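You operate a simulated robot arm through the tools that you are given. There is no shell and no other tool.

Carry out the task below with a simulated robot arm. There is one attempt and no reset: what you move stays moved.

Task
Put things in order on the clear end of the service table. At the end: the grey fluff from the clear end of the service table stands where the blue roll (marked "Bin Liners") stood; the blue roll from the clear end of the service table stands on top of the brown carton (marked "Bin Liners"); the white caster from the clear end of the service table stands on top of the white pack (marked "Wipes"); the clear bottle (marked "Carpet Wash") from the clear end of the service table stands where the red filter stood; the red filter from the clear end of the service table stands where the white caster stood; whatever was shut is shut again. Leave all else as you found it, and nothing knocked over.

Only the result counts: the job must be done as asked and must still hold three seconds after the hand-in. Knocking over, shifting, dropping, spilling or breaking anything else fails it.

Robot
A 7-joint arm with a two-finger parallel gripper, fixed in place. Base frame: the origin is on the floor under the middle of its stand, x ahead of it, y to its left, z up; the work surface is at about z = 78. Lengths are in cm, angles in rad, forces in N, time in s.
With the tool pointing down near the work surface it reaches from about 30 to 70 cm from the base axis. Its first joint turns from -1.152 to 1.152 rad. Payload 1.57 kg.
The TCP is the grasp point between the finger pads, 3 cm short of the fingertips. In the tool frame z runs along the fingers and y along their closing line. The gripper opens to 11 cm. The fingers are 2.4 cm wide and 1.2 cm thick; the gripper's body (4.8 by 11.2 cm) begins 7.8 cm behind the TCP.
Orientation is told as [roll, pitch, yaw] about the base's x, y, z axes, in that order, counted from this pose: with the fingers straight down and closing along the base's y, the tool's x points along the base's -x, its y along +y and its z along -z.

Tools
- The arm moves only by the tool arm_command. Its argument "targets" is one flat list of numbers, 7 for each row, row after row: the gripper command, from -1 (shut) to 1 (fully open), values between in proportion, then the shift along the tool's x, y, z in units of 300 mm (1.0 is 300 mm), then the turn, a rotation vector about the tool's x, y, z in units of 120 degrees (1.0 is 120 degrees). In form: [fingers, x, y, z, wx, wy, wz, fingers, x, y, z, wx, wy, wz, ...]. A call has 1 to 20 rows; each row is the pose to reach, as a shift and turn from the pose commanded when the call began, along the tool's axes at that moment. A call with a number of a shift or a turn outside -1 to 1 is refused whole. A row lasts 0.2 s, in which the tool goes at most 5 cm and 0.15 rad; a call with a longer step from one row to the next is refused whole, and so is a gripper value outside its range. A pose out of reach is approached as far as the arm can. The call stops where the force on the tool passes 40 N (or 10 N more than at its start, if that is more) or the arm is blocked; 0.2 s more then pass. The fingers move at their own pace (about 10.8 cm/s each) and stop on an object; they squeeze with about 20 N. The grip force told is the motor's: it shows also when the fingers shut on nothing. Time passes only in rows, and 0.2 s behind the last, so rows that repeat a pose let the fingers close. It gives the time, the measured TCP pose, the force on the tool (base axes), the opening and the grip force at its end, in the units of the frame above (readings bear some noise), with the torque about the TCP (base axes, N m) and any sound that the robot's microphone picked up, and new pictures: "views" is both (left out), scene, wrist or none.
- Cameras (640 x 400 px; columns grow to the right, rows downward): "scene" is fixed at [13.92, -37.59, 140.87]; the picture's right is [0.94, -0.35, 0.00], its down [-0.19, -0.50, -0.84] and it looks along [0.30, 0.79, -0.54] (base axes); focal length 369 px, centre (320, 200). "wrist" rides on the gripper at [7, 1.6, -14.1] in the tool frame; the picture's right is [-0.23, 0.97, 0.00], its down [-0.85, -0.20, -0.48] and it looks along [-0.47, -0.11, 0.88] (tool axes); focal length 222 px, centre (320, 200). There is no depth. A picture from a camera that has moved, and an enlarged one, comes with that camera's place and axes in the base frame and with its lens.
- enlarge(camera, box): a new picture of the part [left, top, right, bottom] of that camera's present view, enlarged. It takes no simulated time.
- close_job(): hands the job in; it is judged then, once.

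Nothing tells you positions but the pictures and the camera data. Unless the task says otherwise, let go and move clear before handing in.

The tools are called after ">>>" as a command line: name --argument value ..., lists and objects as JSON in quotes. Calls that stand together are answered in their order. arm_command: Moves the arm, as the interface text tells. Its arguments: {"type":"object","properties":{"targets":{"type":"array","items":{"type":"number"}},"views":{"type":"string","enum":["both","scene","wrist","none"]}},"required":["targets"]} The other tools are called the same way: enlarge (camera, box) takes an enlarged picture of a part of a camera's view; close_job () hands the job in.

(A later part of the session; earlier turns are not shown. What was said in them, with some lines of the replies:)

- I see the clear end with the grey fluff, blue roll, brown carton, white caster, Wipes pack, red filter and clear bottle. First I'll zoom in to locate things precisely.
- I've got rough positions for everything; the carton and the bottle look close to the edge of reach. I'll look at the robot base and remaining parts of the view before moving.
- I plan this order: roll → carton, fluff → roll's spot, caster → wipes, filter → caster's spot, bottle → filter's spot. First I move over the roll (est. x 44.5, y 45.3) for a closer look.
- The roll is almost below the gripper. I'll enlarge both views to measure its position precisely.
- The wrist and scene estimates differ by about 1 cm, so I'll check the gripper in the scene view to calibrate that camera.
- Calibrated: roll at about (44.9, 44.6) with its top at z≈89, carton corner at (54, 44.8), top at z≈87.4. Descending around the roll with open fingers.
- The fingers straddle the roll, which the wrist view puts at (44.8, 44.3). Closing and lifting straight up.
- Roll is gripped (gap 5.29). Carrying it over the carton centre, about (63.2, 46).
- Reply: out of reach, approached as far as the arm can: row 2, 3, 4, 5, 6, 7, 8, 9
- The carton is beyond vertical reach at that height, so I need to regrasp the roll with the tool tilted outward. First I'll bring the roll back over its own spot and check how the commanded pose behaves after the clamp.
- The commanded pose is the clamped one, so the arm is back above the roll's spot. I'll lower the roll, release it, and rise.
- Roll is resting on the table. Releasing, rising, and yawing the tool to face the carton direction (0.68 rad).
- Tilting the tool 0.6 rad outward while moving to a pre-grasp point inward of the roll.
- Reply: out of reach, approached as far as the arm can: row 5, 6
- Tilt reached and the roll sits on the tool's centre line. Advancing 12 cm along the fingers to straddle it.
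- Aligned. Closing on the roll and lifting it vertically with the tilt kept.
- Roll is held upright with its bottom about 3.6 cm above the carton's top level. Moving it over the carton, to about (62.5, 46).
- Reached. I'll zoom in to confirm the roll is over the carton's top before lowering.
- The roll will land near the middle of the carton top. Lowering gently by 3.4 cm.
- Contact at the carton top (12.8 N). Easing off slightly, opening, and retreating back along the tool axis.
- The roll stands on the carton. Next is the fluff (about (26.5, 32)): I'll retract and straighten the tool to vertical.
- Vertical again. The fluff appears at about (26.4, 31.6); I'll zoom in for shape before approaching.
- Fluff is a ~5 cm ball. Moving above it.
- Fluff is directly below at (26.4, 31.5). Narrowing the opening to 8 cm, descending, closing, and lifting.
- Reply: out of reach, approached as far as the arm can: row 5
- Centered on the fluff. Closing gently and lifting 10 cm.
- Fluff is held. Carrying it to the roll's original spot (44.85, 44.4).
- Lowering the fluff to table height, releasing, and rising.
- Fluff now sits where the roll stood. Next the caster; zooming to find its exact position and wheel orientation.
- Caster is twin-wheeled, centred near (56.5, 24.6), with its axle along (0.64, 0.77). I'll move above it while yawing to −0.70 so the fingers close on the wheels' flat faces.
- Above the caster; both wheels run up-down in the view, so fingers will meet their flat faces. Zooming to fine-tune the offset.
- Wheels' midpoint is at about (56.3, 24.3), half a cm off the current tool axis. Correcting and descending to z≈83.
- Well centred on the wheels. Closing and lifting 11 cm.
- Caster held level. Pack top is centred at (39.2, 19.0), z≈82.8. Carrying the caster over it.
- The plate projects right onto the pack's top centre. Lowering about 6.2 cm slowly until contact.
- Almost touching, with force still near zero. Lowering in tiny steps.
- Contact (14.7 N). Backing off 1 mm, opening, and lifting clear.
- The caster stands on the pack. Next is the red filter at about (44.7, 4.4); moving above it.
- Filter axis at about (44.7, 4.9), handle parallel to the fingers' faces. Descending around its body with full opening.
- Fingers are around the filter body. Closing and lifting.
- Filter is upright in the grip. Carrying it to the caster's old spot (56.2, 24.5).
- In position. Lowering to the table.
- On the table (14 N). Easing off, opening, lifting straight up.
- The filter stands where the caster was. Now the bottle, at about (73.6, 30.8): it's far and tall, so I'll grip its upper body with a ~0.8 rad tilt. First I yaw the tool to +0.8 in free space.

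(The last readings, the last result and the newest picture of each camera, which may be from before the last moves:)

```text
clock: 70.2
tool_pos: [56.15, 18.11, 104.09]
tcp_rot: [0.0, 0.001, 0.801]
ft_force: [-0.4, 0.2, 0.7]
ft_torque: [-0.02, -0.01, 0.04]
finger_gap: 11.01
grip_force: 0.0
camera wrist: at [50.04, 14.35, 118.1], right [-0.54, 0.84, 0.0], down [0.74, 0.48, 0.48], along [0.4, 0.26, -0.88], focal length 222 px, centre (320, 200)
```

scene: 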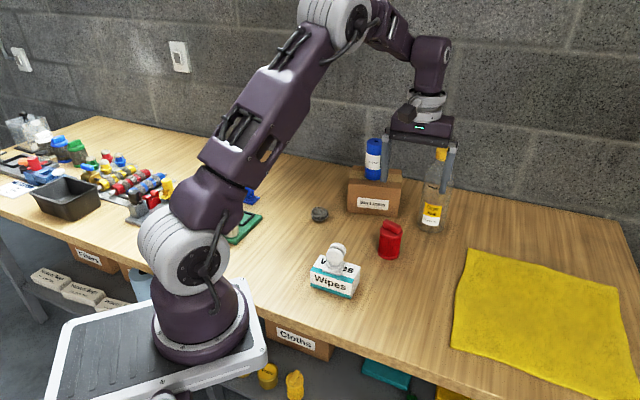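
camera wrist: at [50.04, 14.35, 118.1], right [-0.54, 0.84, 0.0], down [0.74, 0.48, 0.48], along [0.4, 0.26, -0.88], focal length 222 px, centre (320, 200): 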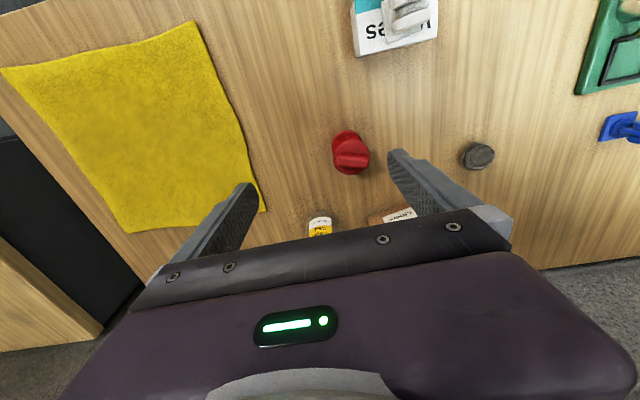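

Now tilting 0.8 rad and moving to a point about 14 cm short of the bottle along the tool axis.

>>> arm_command --targets '[1, -0.02, -0.007, 0, 0, -0.06, 0, 1, -0.05, -0.017, 0, 0, -0.125, 0, 1, -0.1, -0.033, 0.01, 0, -0.19, 0, 1, -0.15, -0.05, 0.03, 0, -0.255, 0, 1, -0.21, -0.07, 0.05, 0, -0.32, 0, 1, -0.27, -0.09, 0.08, 0, -0.382, 0, 1, -0.33, -0.108, 0.105, 0, -0.382, 0, 1, -0.3743, -0.1222, 0.128, 0, -0.382, 0, 1, -0.3743, -0.1222, 0.128, 0, -0.382, 0]' --views "both"

>>> enlarge --camera "wrist" --box '[220, 40, 420, 220]'

>>> enlarge --camera "scene" --box '[340, 110, 500, 240]'

```text
clock: 72.2
tool_pos: [66.67, 23.59, 100.11]
tcp_rot: [-0.001, -0.8, 0.8]
ft_force: [0.4, 0.6, -0.1]
ft_torque: [-0.01, -0.01, -0.04]
finger_gap: 10.99
grip_force: 0.1
camera wrist: at [55.0, 14.16, 104.91], right [-0.59, 0.79, 0.16], down [0.32, 0.04, 0.95], along [0.74, 0.61, -0.28], focal length 222 px, centre (320, 200)
```

scene: 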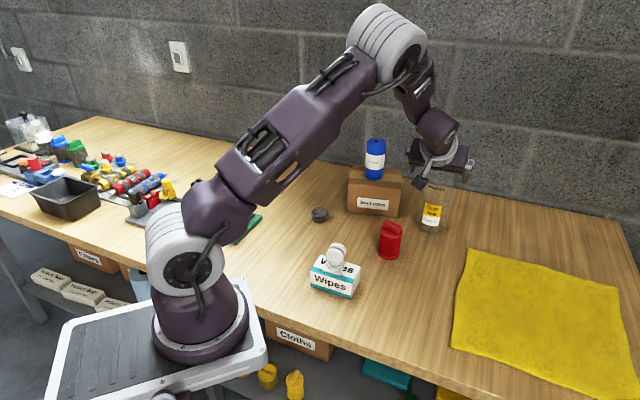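
wrist: 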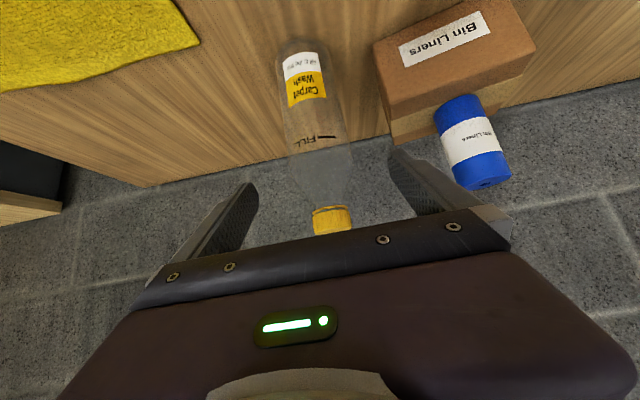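

```text
2.22 times, centred on (320, 130) of wrist
camera zoom: at [55.0, 14.16, 104.91], right [-0.59, 0.79, 0.16], down [0.32, 0.04, 0.95], along [0.74, 0.61, -0.28], focal length 494 px, centre (320, 356)
```

zoom: 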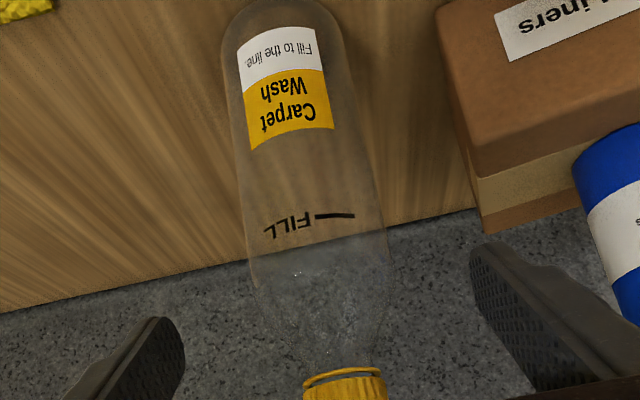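

```text
3.08 times, centred on (420, 175) of scene
camera zoom: at [13.92, -37.59, 140.87], right [0.94, -0.35, 0.0], down [-0.19, -0.5, -0.84], along [0.3, 0.79, -0.54], focal length 1136 px, centre (12, 277)
```

zoom: 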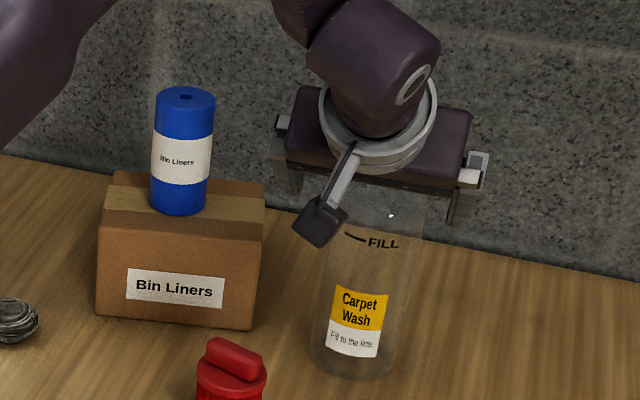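

Bottle lies within 0.2 cm of the tool's centre plane, about 10 cm ahead horizontally. Advancing along the tool axis, stopping partway to check.

>>> arm_command --targets '[1, 0, -0.005, 0.05, 0, 0, 0, 1, 0, -0.005, 0.11, 0, 0, 0, 1, 0, -0.005, 0.17, 0, 0, 0, 1, 0, -0.005, 0.23, 0, 0, 0, 1, 0, -0.005, 0.28, 0, 0, 0, 1, 0, -0.005, 0.3, 0, 0, 0, 1, 0, -0.005, 0.3, 0, 0, 0]' --views "both"

>>> enlarge --camera "scene" --box '[360, 120, 500, 250]'

>>> enlarge --camera "wrist" --box '[170, 20, 450, 240]'

```text
clock: 73.8
tool_pos: [71.21, 28.05, 93.91]
tcp_rot: [0.001, -0.799, 0.799]
ft_force: [0.1, 0.3, 0.4]
ft_torque: [-0.02, 0.0, 0.01]
finger_gap: 11.0
grip_force: 0.1
camera wrist: at [59.54, 18.53, 98.75], right [-0.59, 0.79, 0.16], down [0.32, 0.04, 0.95], along [0.74, 0.61, -0.28], focal length 222 px, centre (320, 200)
```

scene: 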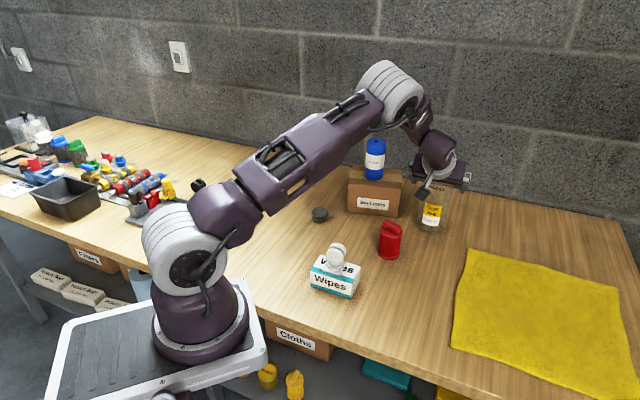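
wrist: 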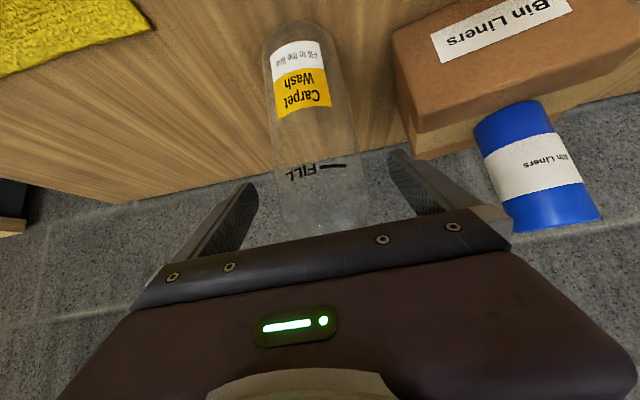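

```text
3.08 times, centred on (430, 185) of scene
camera zoom: at [13.92, -37.59, 140.87], right [0.94, -0.35, 0.0], down [-0.19, -0.5, -0.84], along [0.3, 0.79, -0.54], focal length 1136 px, centre (-18, 246)
```

zoom: 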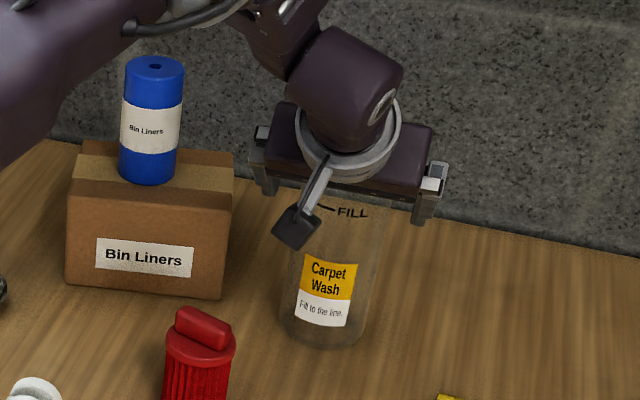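

```text
1.82 times, centred on (310, 130) of wrist
camera zoom: at [59.54, 18.53, 98.75], right [-0.59, 0.79, 0.16], down [0.32, 0.04, 0.95], along [0.74, 0.61, -0.28], focal length 404 px, centre (338, 327)
```

zoom: 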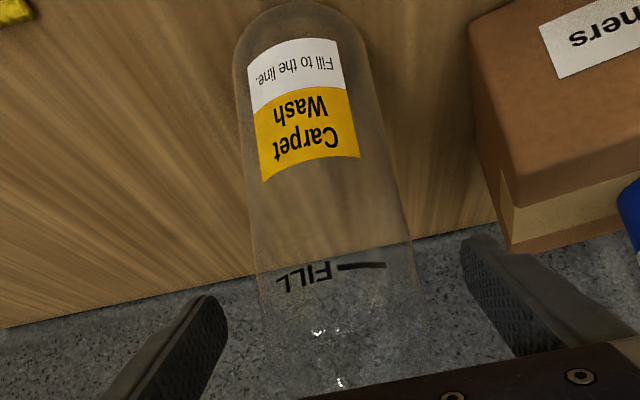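

Still centred. Advancing the last 5 cm.

>>> arm_command --targets '[1, 0, 0, 0.04, 0, 0, 0, 1, 0, 0, 0.08, 0, 0, 0, 1, 0, 0, 0.12, 0, 0, 0, 1, 0, 0, 0.15, 0, 0, 0, 1, 0, 0, 0.167, 0, 0, 0, 1, 0, 0, 0.167, 0, 0, 0]' --views "both"

>>> enlarge --camera "scene" --box '[360, 120, 500, 250]'

>>> enlarge --camera "wrist" --box '[170, 20, 450, 240]'

```text
clock: 75.2
tool_pos: [73.63, 30.61, 90.46]
tcp_rot: [0.0, -0.801, 0.801]
ft_force: [0.2, -0.1, 0.4]
ft_torque: [0.03, 0.03, 0.01]
finger_gap: 11.01
grip_force: 0.1
camera wrist: at [62.01, 21.12, 95.16], right [-0.59, 0.79, 0.16], down [0.32, 0.04, 0.95], along [0.74, 0.61, -0.28], focal length 222 px, centre (320, 200)
```

scene: 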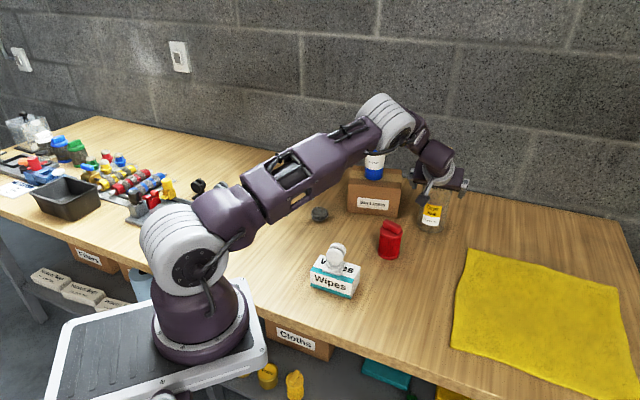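
wrist: 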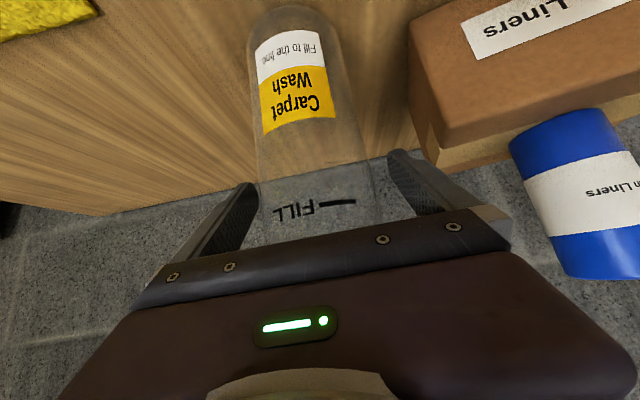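

```text
3.08 times, centred on (430, 185) of scene
camera zoom: at [13.92, -37.59, 140.87], right [0.94, -0.35, 0.0], down [-0.19, -0.5, -0.84], along [0.3, 0.79, -0.54], focal length 1136 px, centre (-18, 246)
```

zoom: 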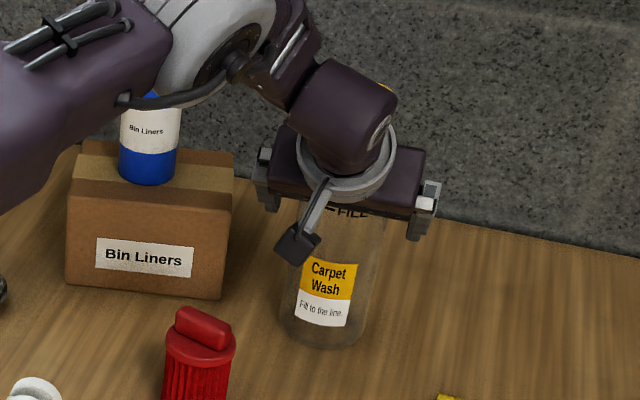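

```text
1.82 times, centred on (310, 130) of wrist
camera zoom: at [62.01, 21.12, 95.16], right [-0.59, 0.79, 0.16], down [0.32, 0.04, 0.95], along [0.74, 0.61, -0.28], focal length 404 px, centre (338, 327)
```

zoom: 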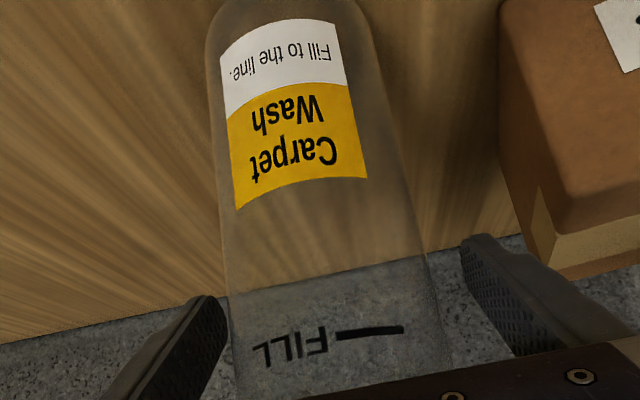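

Bottle is between the fingers. Closing and lifting just 2 cm to test the hold.

>>> arm_command --targets '[0.6, 0, 0, 0, 0, 0, 0, 0.3, 0, 0, 0, 0, 0, 0, 0, 0, 0, 0, 0, 0, 0, -0.4, 0, 0, 0, 0, 0, 0, -0.4, 0, 0, 0, 0, 0, 0, -0.4, 0, 0, 0, 0, 0, 0, -0.4, -0.012, 0, -0.0116, 0, 0, 0, -0.4, -0.03, 0, -0.029, 0, 0, 0, -0.4, -0.0478, 0, -0.0464, 0, 0, 0, -0.4, -0.0478, 0, -0.0464, 0, 0, 0]' --views "both"

>>> enlarge --camera "scene" --box '[360, 120, 500, 250]'

>>> enlarge --camera "wrist" --box '[170, 20, 450, 240]'

```text
clock: 77.4
tool_pos: [73.65, 30.74, 92.32]
tcp_rot: [0.0, -0.8, 0.799]
ft_force: [0.3, -0.2, -0.8]
ft_torque: [-0.02, -0.04, 0.0]
finger_gap: 7.47
grip_force: 20.4
camera wrist: at [61.99, 21.18, 97.15], right [-0.59, 0.79, 0.16], down [0.32, 0.04, 0.95], along [0.74, 0.61, -0.28], focal length 222 px, centre (320, 200)
```

scene: 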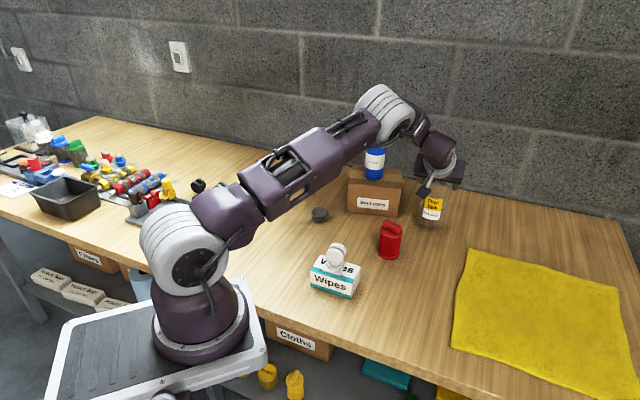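
wrist: 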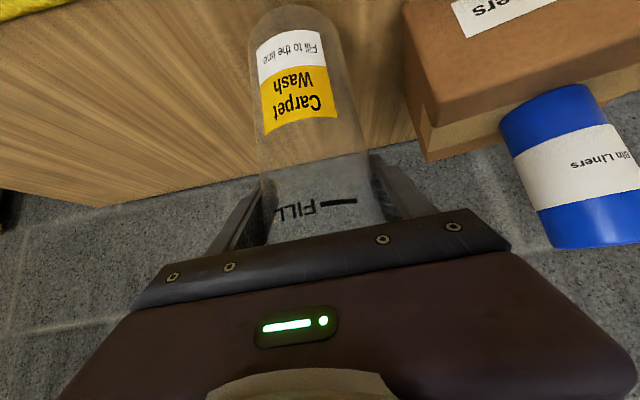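

```text
3.08 times, centred on (430, 185) of scene
camera zoom: at [13.92, -37.59, 140.87], right [0.94, -0.35, 0.0], down [-0.19, -0.5, -0.84], along [0.3, 0.79, -0.54], focal length 1136 px, centre (-18, 246)
```

zoom: 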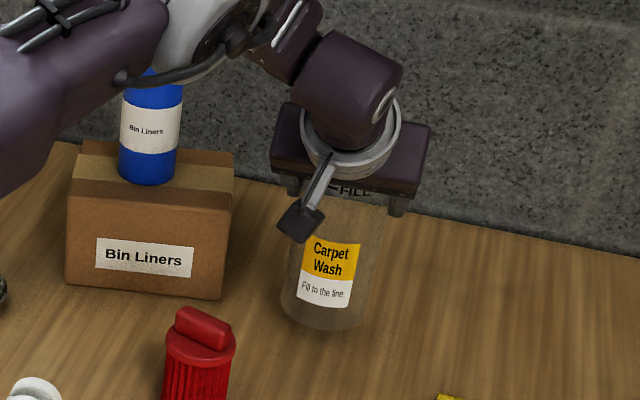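

```text
1.82 times, centred on (310, 130) of wrist
camera zoom: at [61.99, 21.18, 97.15], right [-0.59, 0.79, 0.16], down [0.32, 0.04, 0.95], along [0.74, 0.61, -0.28], focal length 404 px, centre (338, 327)
```

zoom: 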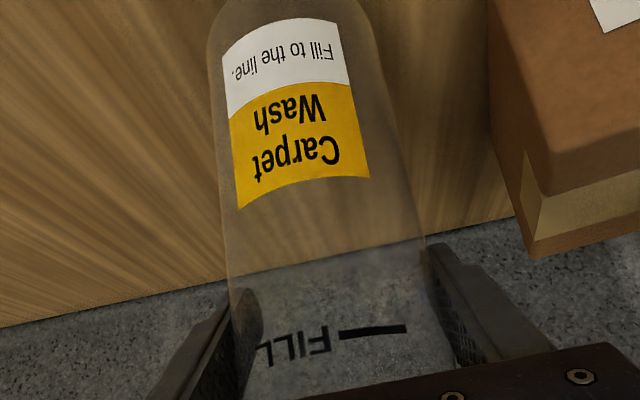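

The bottle hangs straight and secure. Lifting 11 cm more, then translating half-way toward the filter's old spot.

>>> arm_command --targets '[-0.4, -0.03, 0, -0.029, 0, 0, 0, -0.4, -0.085, 0, -0.0825, 0, 0, 0, -0.4, -0.145, 0, -0.141, 0, 0, 0, -0.4, -0.205, 0, -0.199, 0, 0, 0, -0.4, -0.25, 0, -0.243, 0, 0, 0, -0.4, -0.263, 0, -0.2555, 0, 0, 0, -0.4, -0.235, 0.003, -0.285, 0, 0, 0, -0.4, -0.185, 0.008, -0.336, 0, 0, 0, -0.4, -0.128, 0.014, -0.395, 0, 0, 0, -0.4, -0.07, 0.02, -0.455, 0, 0, 0, -0.4, -0.012, 0.026, -0.514, 0, 0, 0, -0.4, 0.046, 0.032, -0.574, 0, 0, 0, -0.4, 0.104, 0.038, -0.633, 0, 0, 0, -0.4, 0.155, 0.043, -0.686, 0, 0, 0, -0.4, 0.1866, 0.047, -0.7185, 0, 0, 0, -0.4, 0.1866, 0.047, -0.7185, 0, 0, 0]' --views "both"

```text
clock: 80.8
tool_pos: [59.08, 17.65, 103.43]
tcp_rot: [0.002, -0.801, 0.8]
ft_force: [-0.3, -1.1, -1.2]
ft_torque: [-0.01, -0.01, -0.01]
finger_gap: 7.48
grip_force: 19.9
camera wrist: at [47.53, 8.26, 108.21], right [-0.59, 0.79, 0.16], down [0.32, 0.04, 0.95], along [0.74, 0.61, -0.28], focal length 222 px, centre (320, 200)
```

scene: 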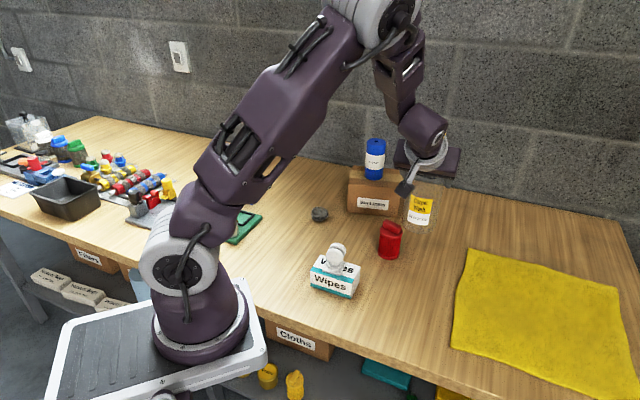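
wrist: 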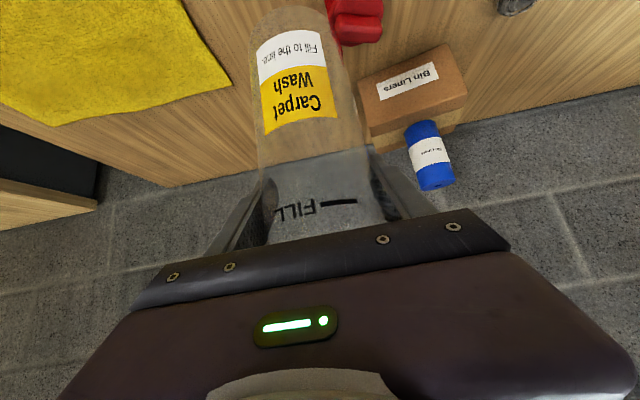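

Continuing to above (44.7, 4.9) while yawing the tool by +0.5 to keep the wrist away from the base.

>>> arm_command --targets '[-0.4, 0.028, 0.003, -0.029, -0.0107, 0, -0.0104, -0.4, 0.084, 0.009, -0.086, -0.0321, 0, -0.0312, -0.4, 0.14, 0.015, -0.144, -0.0535, 0, -0.052, -0.4, 0.196, 0.021, -0.202, -0.075, 0, -0.0728, -0.4, 0.252, 0.027, -0.26, -0.0964, 0, -0.0936, -0.4, 0.308, 0.033, -0.317, -0.1178, 0, -0.1144, -0.4, 0.364, 0.039, -0.375, -0.1392, 0, -0.1351, -0.4, 0.415, 0.045, -0.4276, -0.16, 0, -0.1553, -0.4, 0.445, 0.0478, -0.4585, -0.1713, 0, -0.1663, -0.4, 0.445, 0.0478, -0.4585, -0.1713, 0, -0.1663]' --views "both"

```text
clock: 83.0
tool_pos: [44.8, 4.89, 103.29]
tcp_rot: [0.001, -0.801, 1.299]
ft_force: [0.7, 0.9, -1.7]
ft_torque: [-0.02, 0.01, 0.0]
finger_gap: 7.49
grip_force: 20.8
camera wrist: at [39.15, -8.92, 108.09], right [-0.9, 0.41, 0.16], down [0.26, 0.19, 0.95], along [0.36, 0.89, -0.28], focal length 222 px, centre (320, 200)
```

scene: 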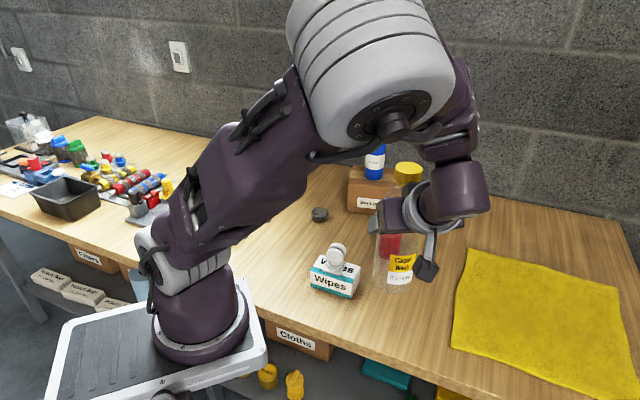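
wrist: 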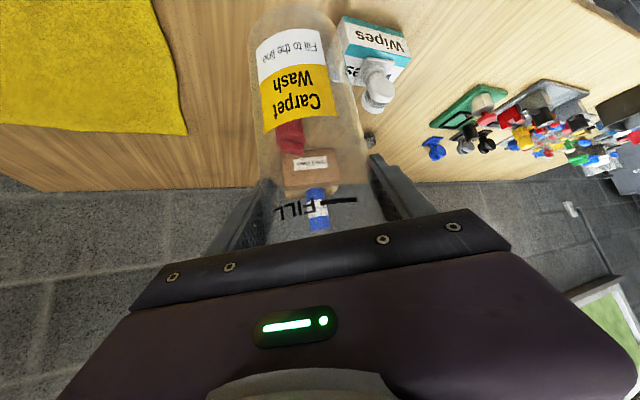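

Bottle is above the filter's old spot. Lowering half-way first and checking the arm's clearance.

>>> arm_command --targets '[-0.4, 0.024, 0, 0.0232, 0, 0, 0, -0.4, 0.06, 0, 0.058, 0, 0, 0, -0.4, 0.1, 0, 0.0971, 0, 0, 0, -0.4, 0.14, 0, 0.136, 0, 0, 0, -0.4, 0.1674, 0, 0.1626, 0, 0, 0, -0.4, 0.1674, 0, 0.1626, 0, 0, 0]' --views "both"

>>> enlarge --camera "scene" --box '[290, 190, 470, 350]'

```text
clock: 84.4
tool_pos: [44.87, 4.93, 96.26]
tcp_rot: [-0.001, -0.8, 1.299]
ft_force: [-0.8, -0.1, -0.8]
ft_torque: [-0.01, -0.02, 0.01]
finger_gap: 7.48
grip_force: 19.9
camera wrist: at [39.22, -8.9, 101.14], right [-0.9, 0.41, 0.16], down [0.26, 0.19, 0.95], along [0.36, 0.89, -0.28], focal length 222 px, centre (320, 200)
```

scene: 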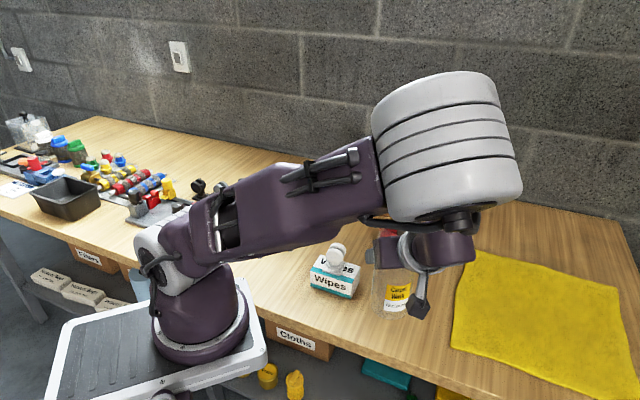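
wrist: 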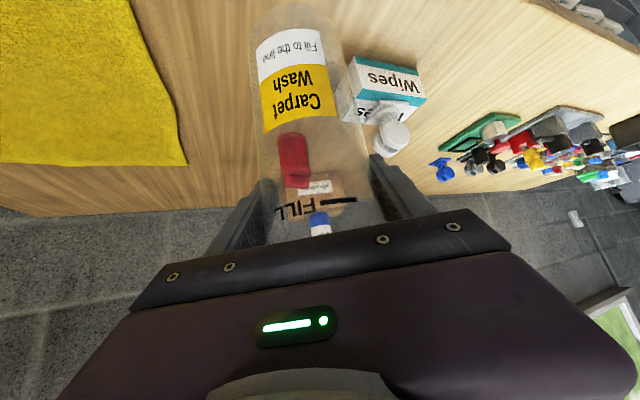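

```text
2.50 times, centred on (380, 270) of scene
camera zoom: at [13.92, -37.59, 140.87], right [0.94, -0.35, 0.0], down [-0.19, -0.5, -0.84], along [0.3, 0.79, -0.54], focal length 923 px, centre (170, 25)
```

zoom: 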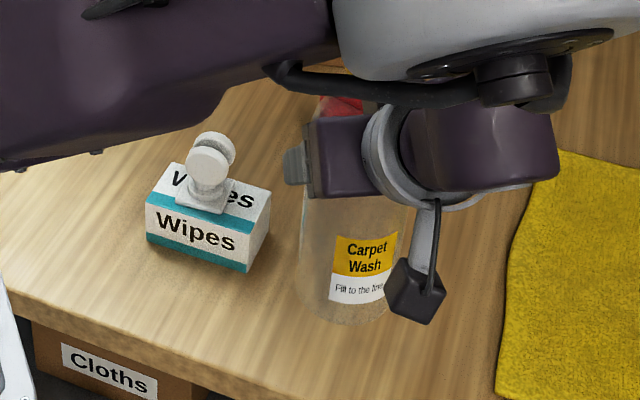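

Clearances are fine. Lowering the remaining ~5.9 cm slowly.

>>> arm_command --targets '[-0.4, 0.024, 0, 0.0232, 0, 0, 0, -0.4, 0.06, 0, 0.0583, 0, 0, 0, -0.4, 0.095, 0, 0.0923, 0, 0, 0, -0.4, 0.12, 0, 0.1165, 0, 0, 0, -0.4, 0.132, 0, 0.1282, 0, 0, 0, -0.4, 0.1375, 0, 0.1335, 0, 0, 0, -0.4, 0.1411, 0, 0.137, 0, 0, 0, -0.4, 0.1411, 0, 0.137, 0, 0, 0]' --views "both"

>>> enlarge --camera "scene" --box '[290, 190, 470, 350]'

```text
clock: 86.2
tool_pos: [44.7, 4.93, 90.39]
tcp_rot: [0.0, -0.8, 1.302]
ft_force: [-1.0, 0.0, -0.9]
ft_torque: [-0.03, -0.01, 0.0]
finger_gap: 7.49
grip_force: 20.1
camera wrist: at [39.15, -8.93, 95.28], right [-0.9, 0.41, 0.16], down [0.26, 0.19, 0.95], along [0.36, 0.89, -0.28], focal length 222 px, centre (320, 200)
```

scene: 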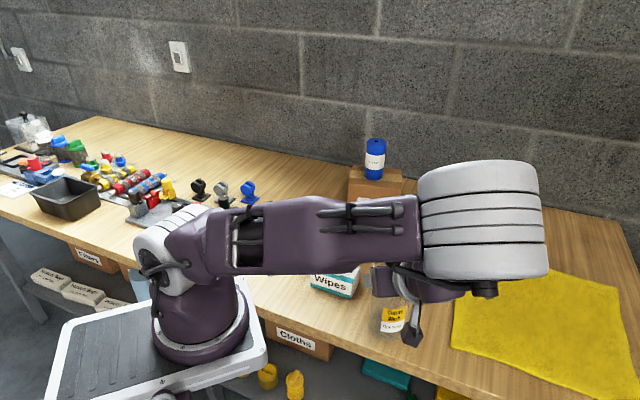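
wrist: 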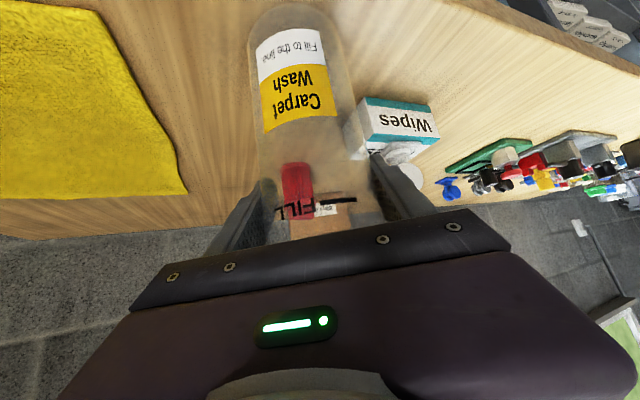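

```text
2.50 times, centred on (380, 270) of scene
camera zoom: at [13.92, -37.59, 140.87], right [0.94, -0.35, 0.0], down [-0.19, -0.5, -0.84], along [0.3, 0.79, -0.54], focal length 923 px, centre (170, 25)
```

zoom: 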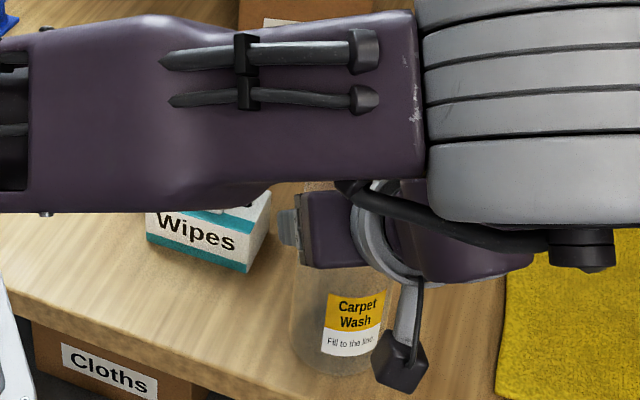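

No contact yet. Lowering in millimetre steps.

>>> arm_command --targets '[-0.4, 0.0024, 0, 0.0023, 0, 0, 0, -0.4, 0.0048, 0, 0.0046, 0, 0, 0, -0.4, 0.0048, 0, 0.0046, 0, 0, 0]' --views "none"

```text
clock: 87.0
tool_pos: [44.72, 5.06, 90.35]
tcp_rot: [-0.001, -0.802, 1.299]
ft_force: [0.7, 0.8, 6.5]
ft_torque: [0.19, -0.12, 0.0]
finger_gap: 7.51
grip_force: 19.8
```

Contact made (6.5 N). Opening the fingers fully, then retreating along the tool axis.

>>> arm_command --targets '[0.4, 0, 0, 0, 0, 0, 0, 0.6, 0, 0, 0, 0, 0, 0, 1, 0, 0, 0, 0, 0, 0, 1, 0, 0, 0, 0, 0, 0, 1, 0, 0, 0, 0, 0, 0, 1, 0, 0, -0.03, 0, 0, 0, 1, 0, 0, -0.09, 0, 0, 0, 1, 0, 0, -0.16, 0, 0, 0, 1, 0, 0, -0.24, 0, 0, 0, 1, 0, 0, -0.32, 0, 0, 0, 1, 0, 0, -0.4, 0, 0, 0, 1, 0, 0, -0.4667, 0, 0, 0, 1, 0, 0, -0.4667, 0, 0, 0]' --views "both"

```text
clock: 89.8
tool_pos: [42.18, -4.4, 100.11]
tcp_rot: [0.0, -0.801, 1.3]
ft_force: [0.1, -0.5, 0.0]
ft_torque: [-0.02, 0.02, -0.04]
finger_gap: 10.98
grip_force: 0.0
camera wrist: at [36.55, -18.41, 104.86], right [-0.9, 0.41, 0.16], down [0.26, 0.19, 0.95], along [0.36, 0.89, -0.28], focal length 222 px, centre (320, 200)
```

scene: 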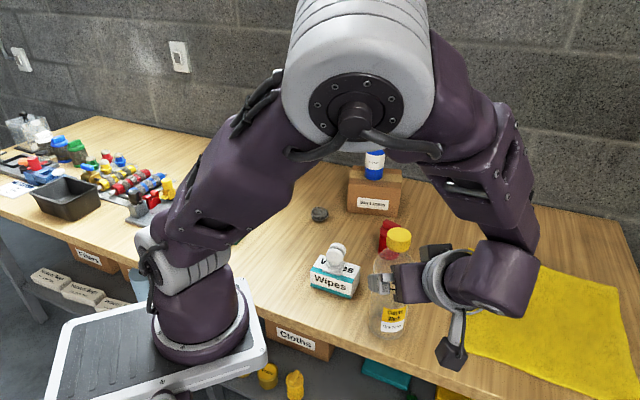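
wrist: 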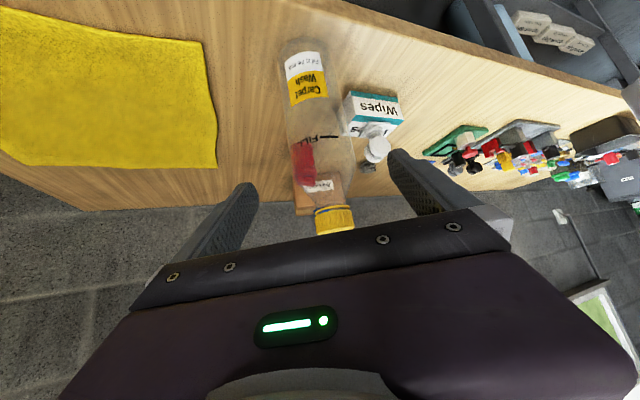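

The bottle stands at the filter's old spot. Rising clear and then checking the whole scene.

>>> arm_command --targets '[1, -0.04, 0, -0.0388, 0, 0, 0, 1, -0.1, 0, -0.097, 0, 0, 0, 1, -0.16, 0, -0.1554, 0, 0, 0, 1, -0.22, 0, -0.2136, 0, 0, 0, 1, -0.28, 0, -0.272, 0, 0, 0, 1, -0.32, 0, -0.311, 0, 0, 0, 1, -0.32, 0, -0.311, 0, 0, 0]' --views "both"

>>> enlarge --camera "scene" --box '[290, 120, 480, 350]'

>>> enlarge --camera "wrist" --box '[200, 20, 440, 240]'

```text
clock: 91.4
tool_pos: [41.84, -4.66, 113.52]
tcp_rot: [-0.001, -0.799, 1.299]
ft_force: [-0.6, 0.1, 0.0]
ft_torque: [0.02, -0.01, -0.01]
finger_gap: 11.01
grip_force: 0.1
camera wrist: at [36.34, -18.53, 118.3], right [-0.9, 0.41, 0.16], down [0.26, 0.19, 0.95], along [0.36, 0.89, -0.28], focal length 222 px, centre (320, 200)
```

scene: 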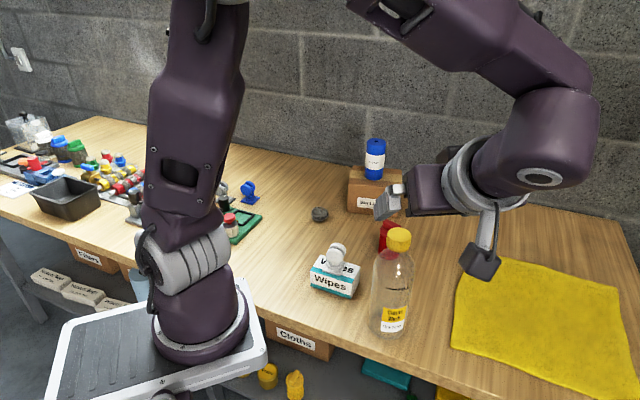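
wrist: 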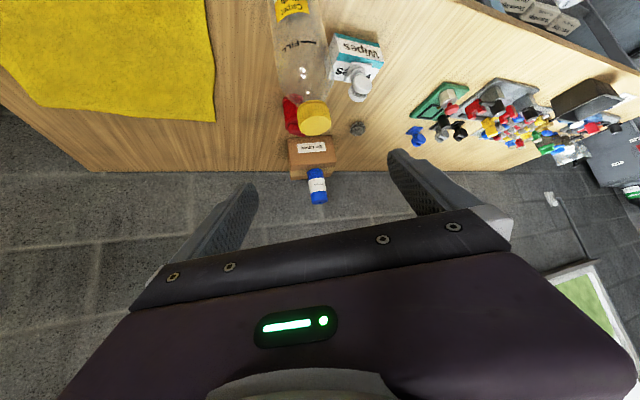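

```text
1.74 times, centred on (385, 235) of scene
camera zoom: at [13.92, -37.59, 140.87], right [0.94, -0.35, 0.0], down [-0.19, -0.5, -0.84], along [0.3, 0.79, -0.54], focal length 642 px, centre (207, 139)
```

zoom: 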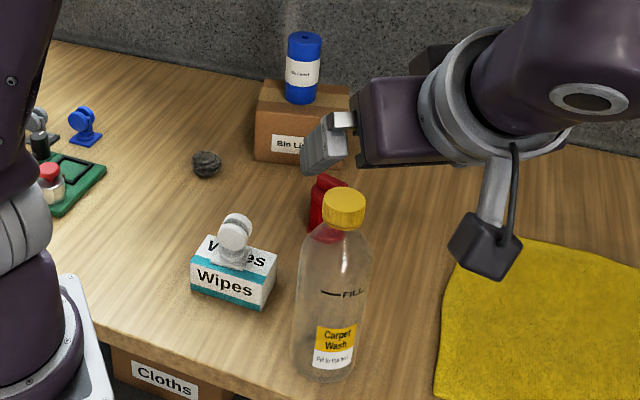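

```text
1.82 times, centred on (320, 130) of wrist
camera zoom: at [36.34, -18.53, 118.3], right [-0.9, 0.41, 0.16], down [0.26, 0.19, 0.95], along [0.36, 0.89, -0.28], focal length 404 px, centre (320, 327)
```

zoom: 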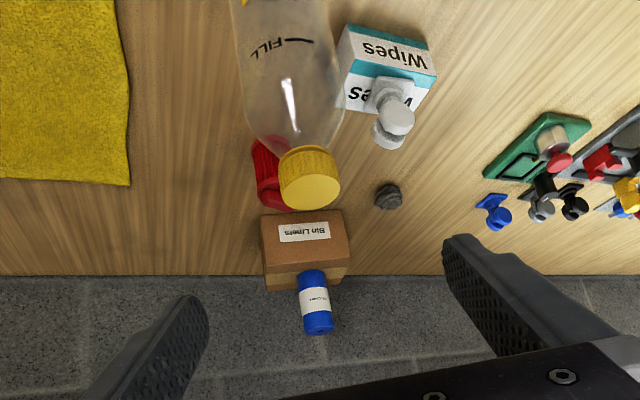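

Everything is where it should be. The roll stands on the carton, the fluff on the roll's old spot, the caster on the Wipes pack, the filter on the caster's old spot and the capped bottle on the filter's old spot. The gripper is open and clear, and nothing else looks shifted, so I'm handing in.

>>> close_job

```text
The job is handed in.
```

The job is handed in. The last pictures show everything in place and upright, but I have no result from the judging yet.

| Item | Where it stands now |
|---|---|
| Blue roll | On top of the brown "Bin Liners" carton, near the middle |
| Grey fluff | Where the blue roll stood |
| White caster | On top of the "Wipes" pack, on its plate |
| Red filter | Where the caster stood |
| "Carpet Wash" bottle | Where the filter stood, cap still on |

- **Accuracy:** going by the camera measurements, each item is within about 1 cm of its intended spot.
- **Extra handling:** the carton was out of reach with the tool pointing straight down. I set the roll back on its own spot and picked it up again with the tool tilted. I also used a tilted grip for the bottle.
- **Everything else:** I saw no sign that anything else was moved or knocked over, and I opened nothing that was shut. The gripper was open and clear of everything at hand-in.
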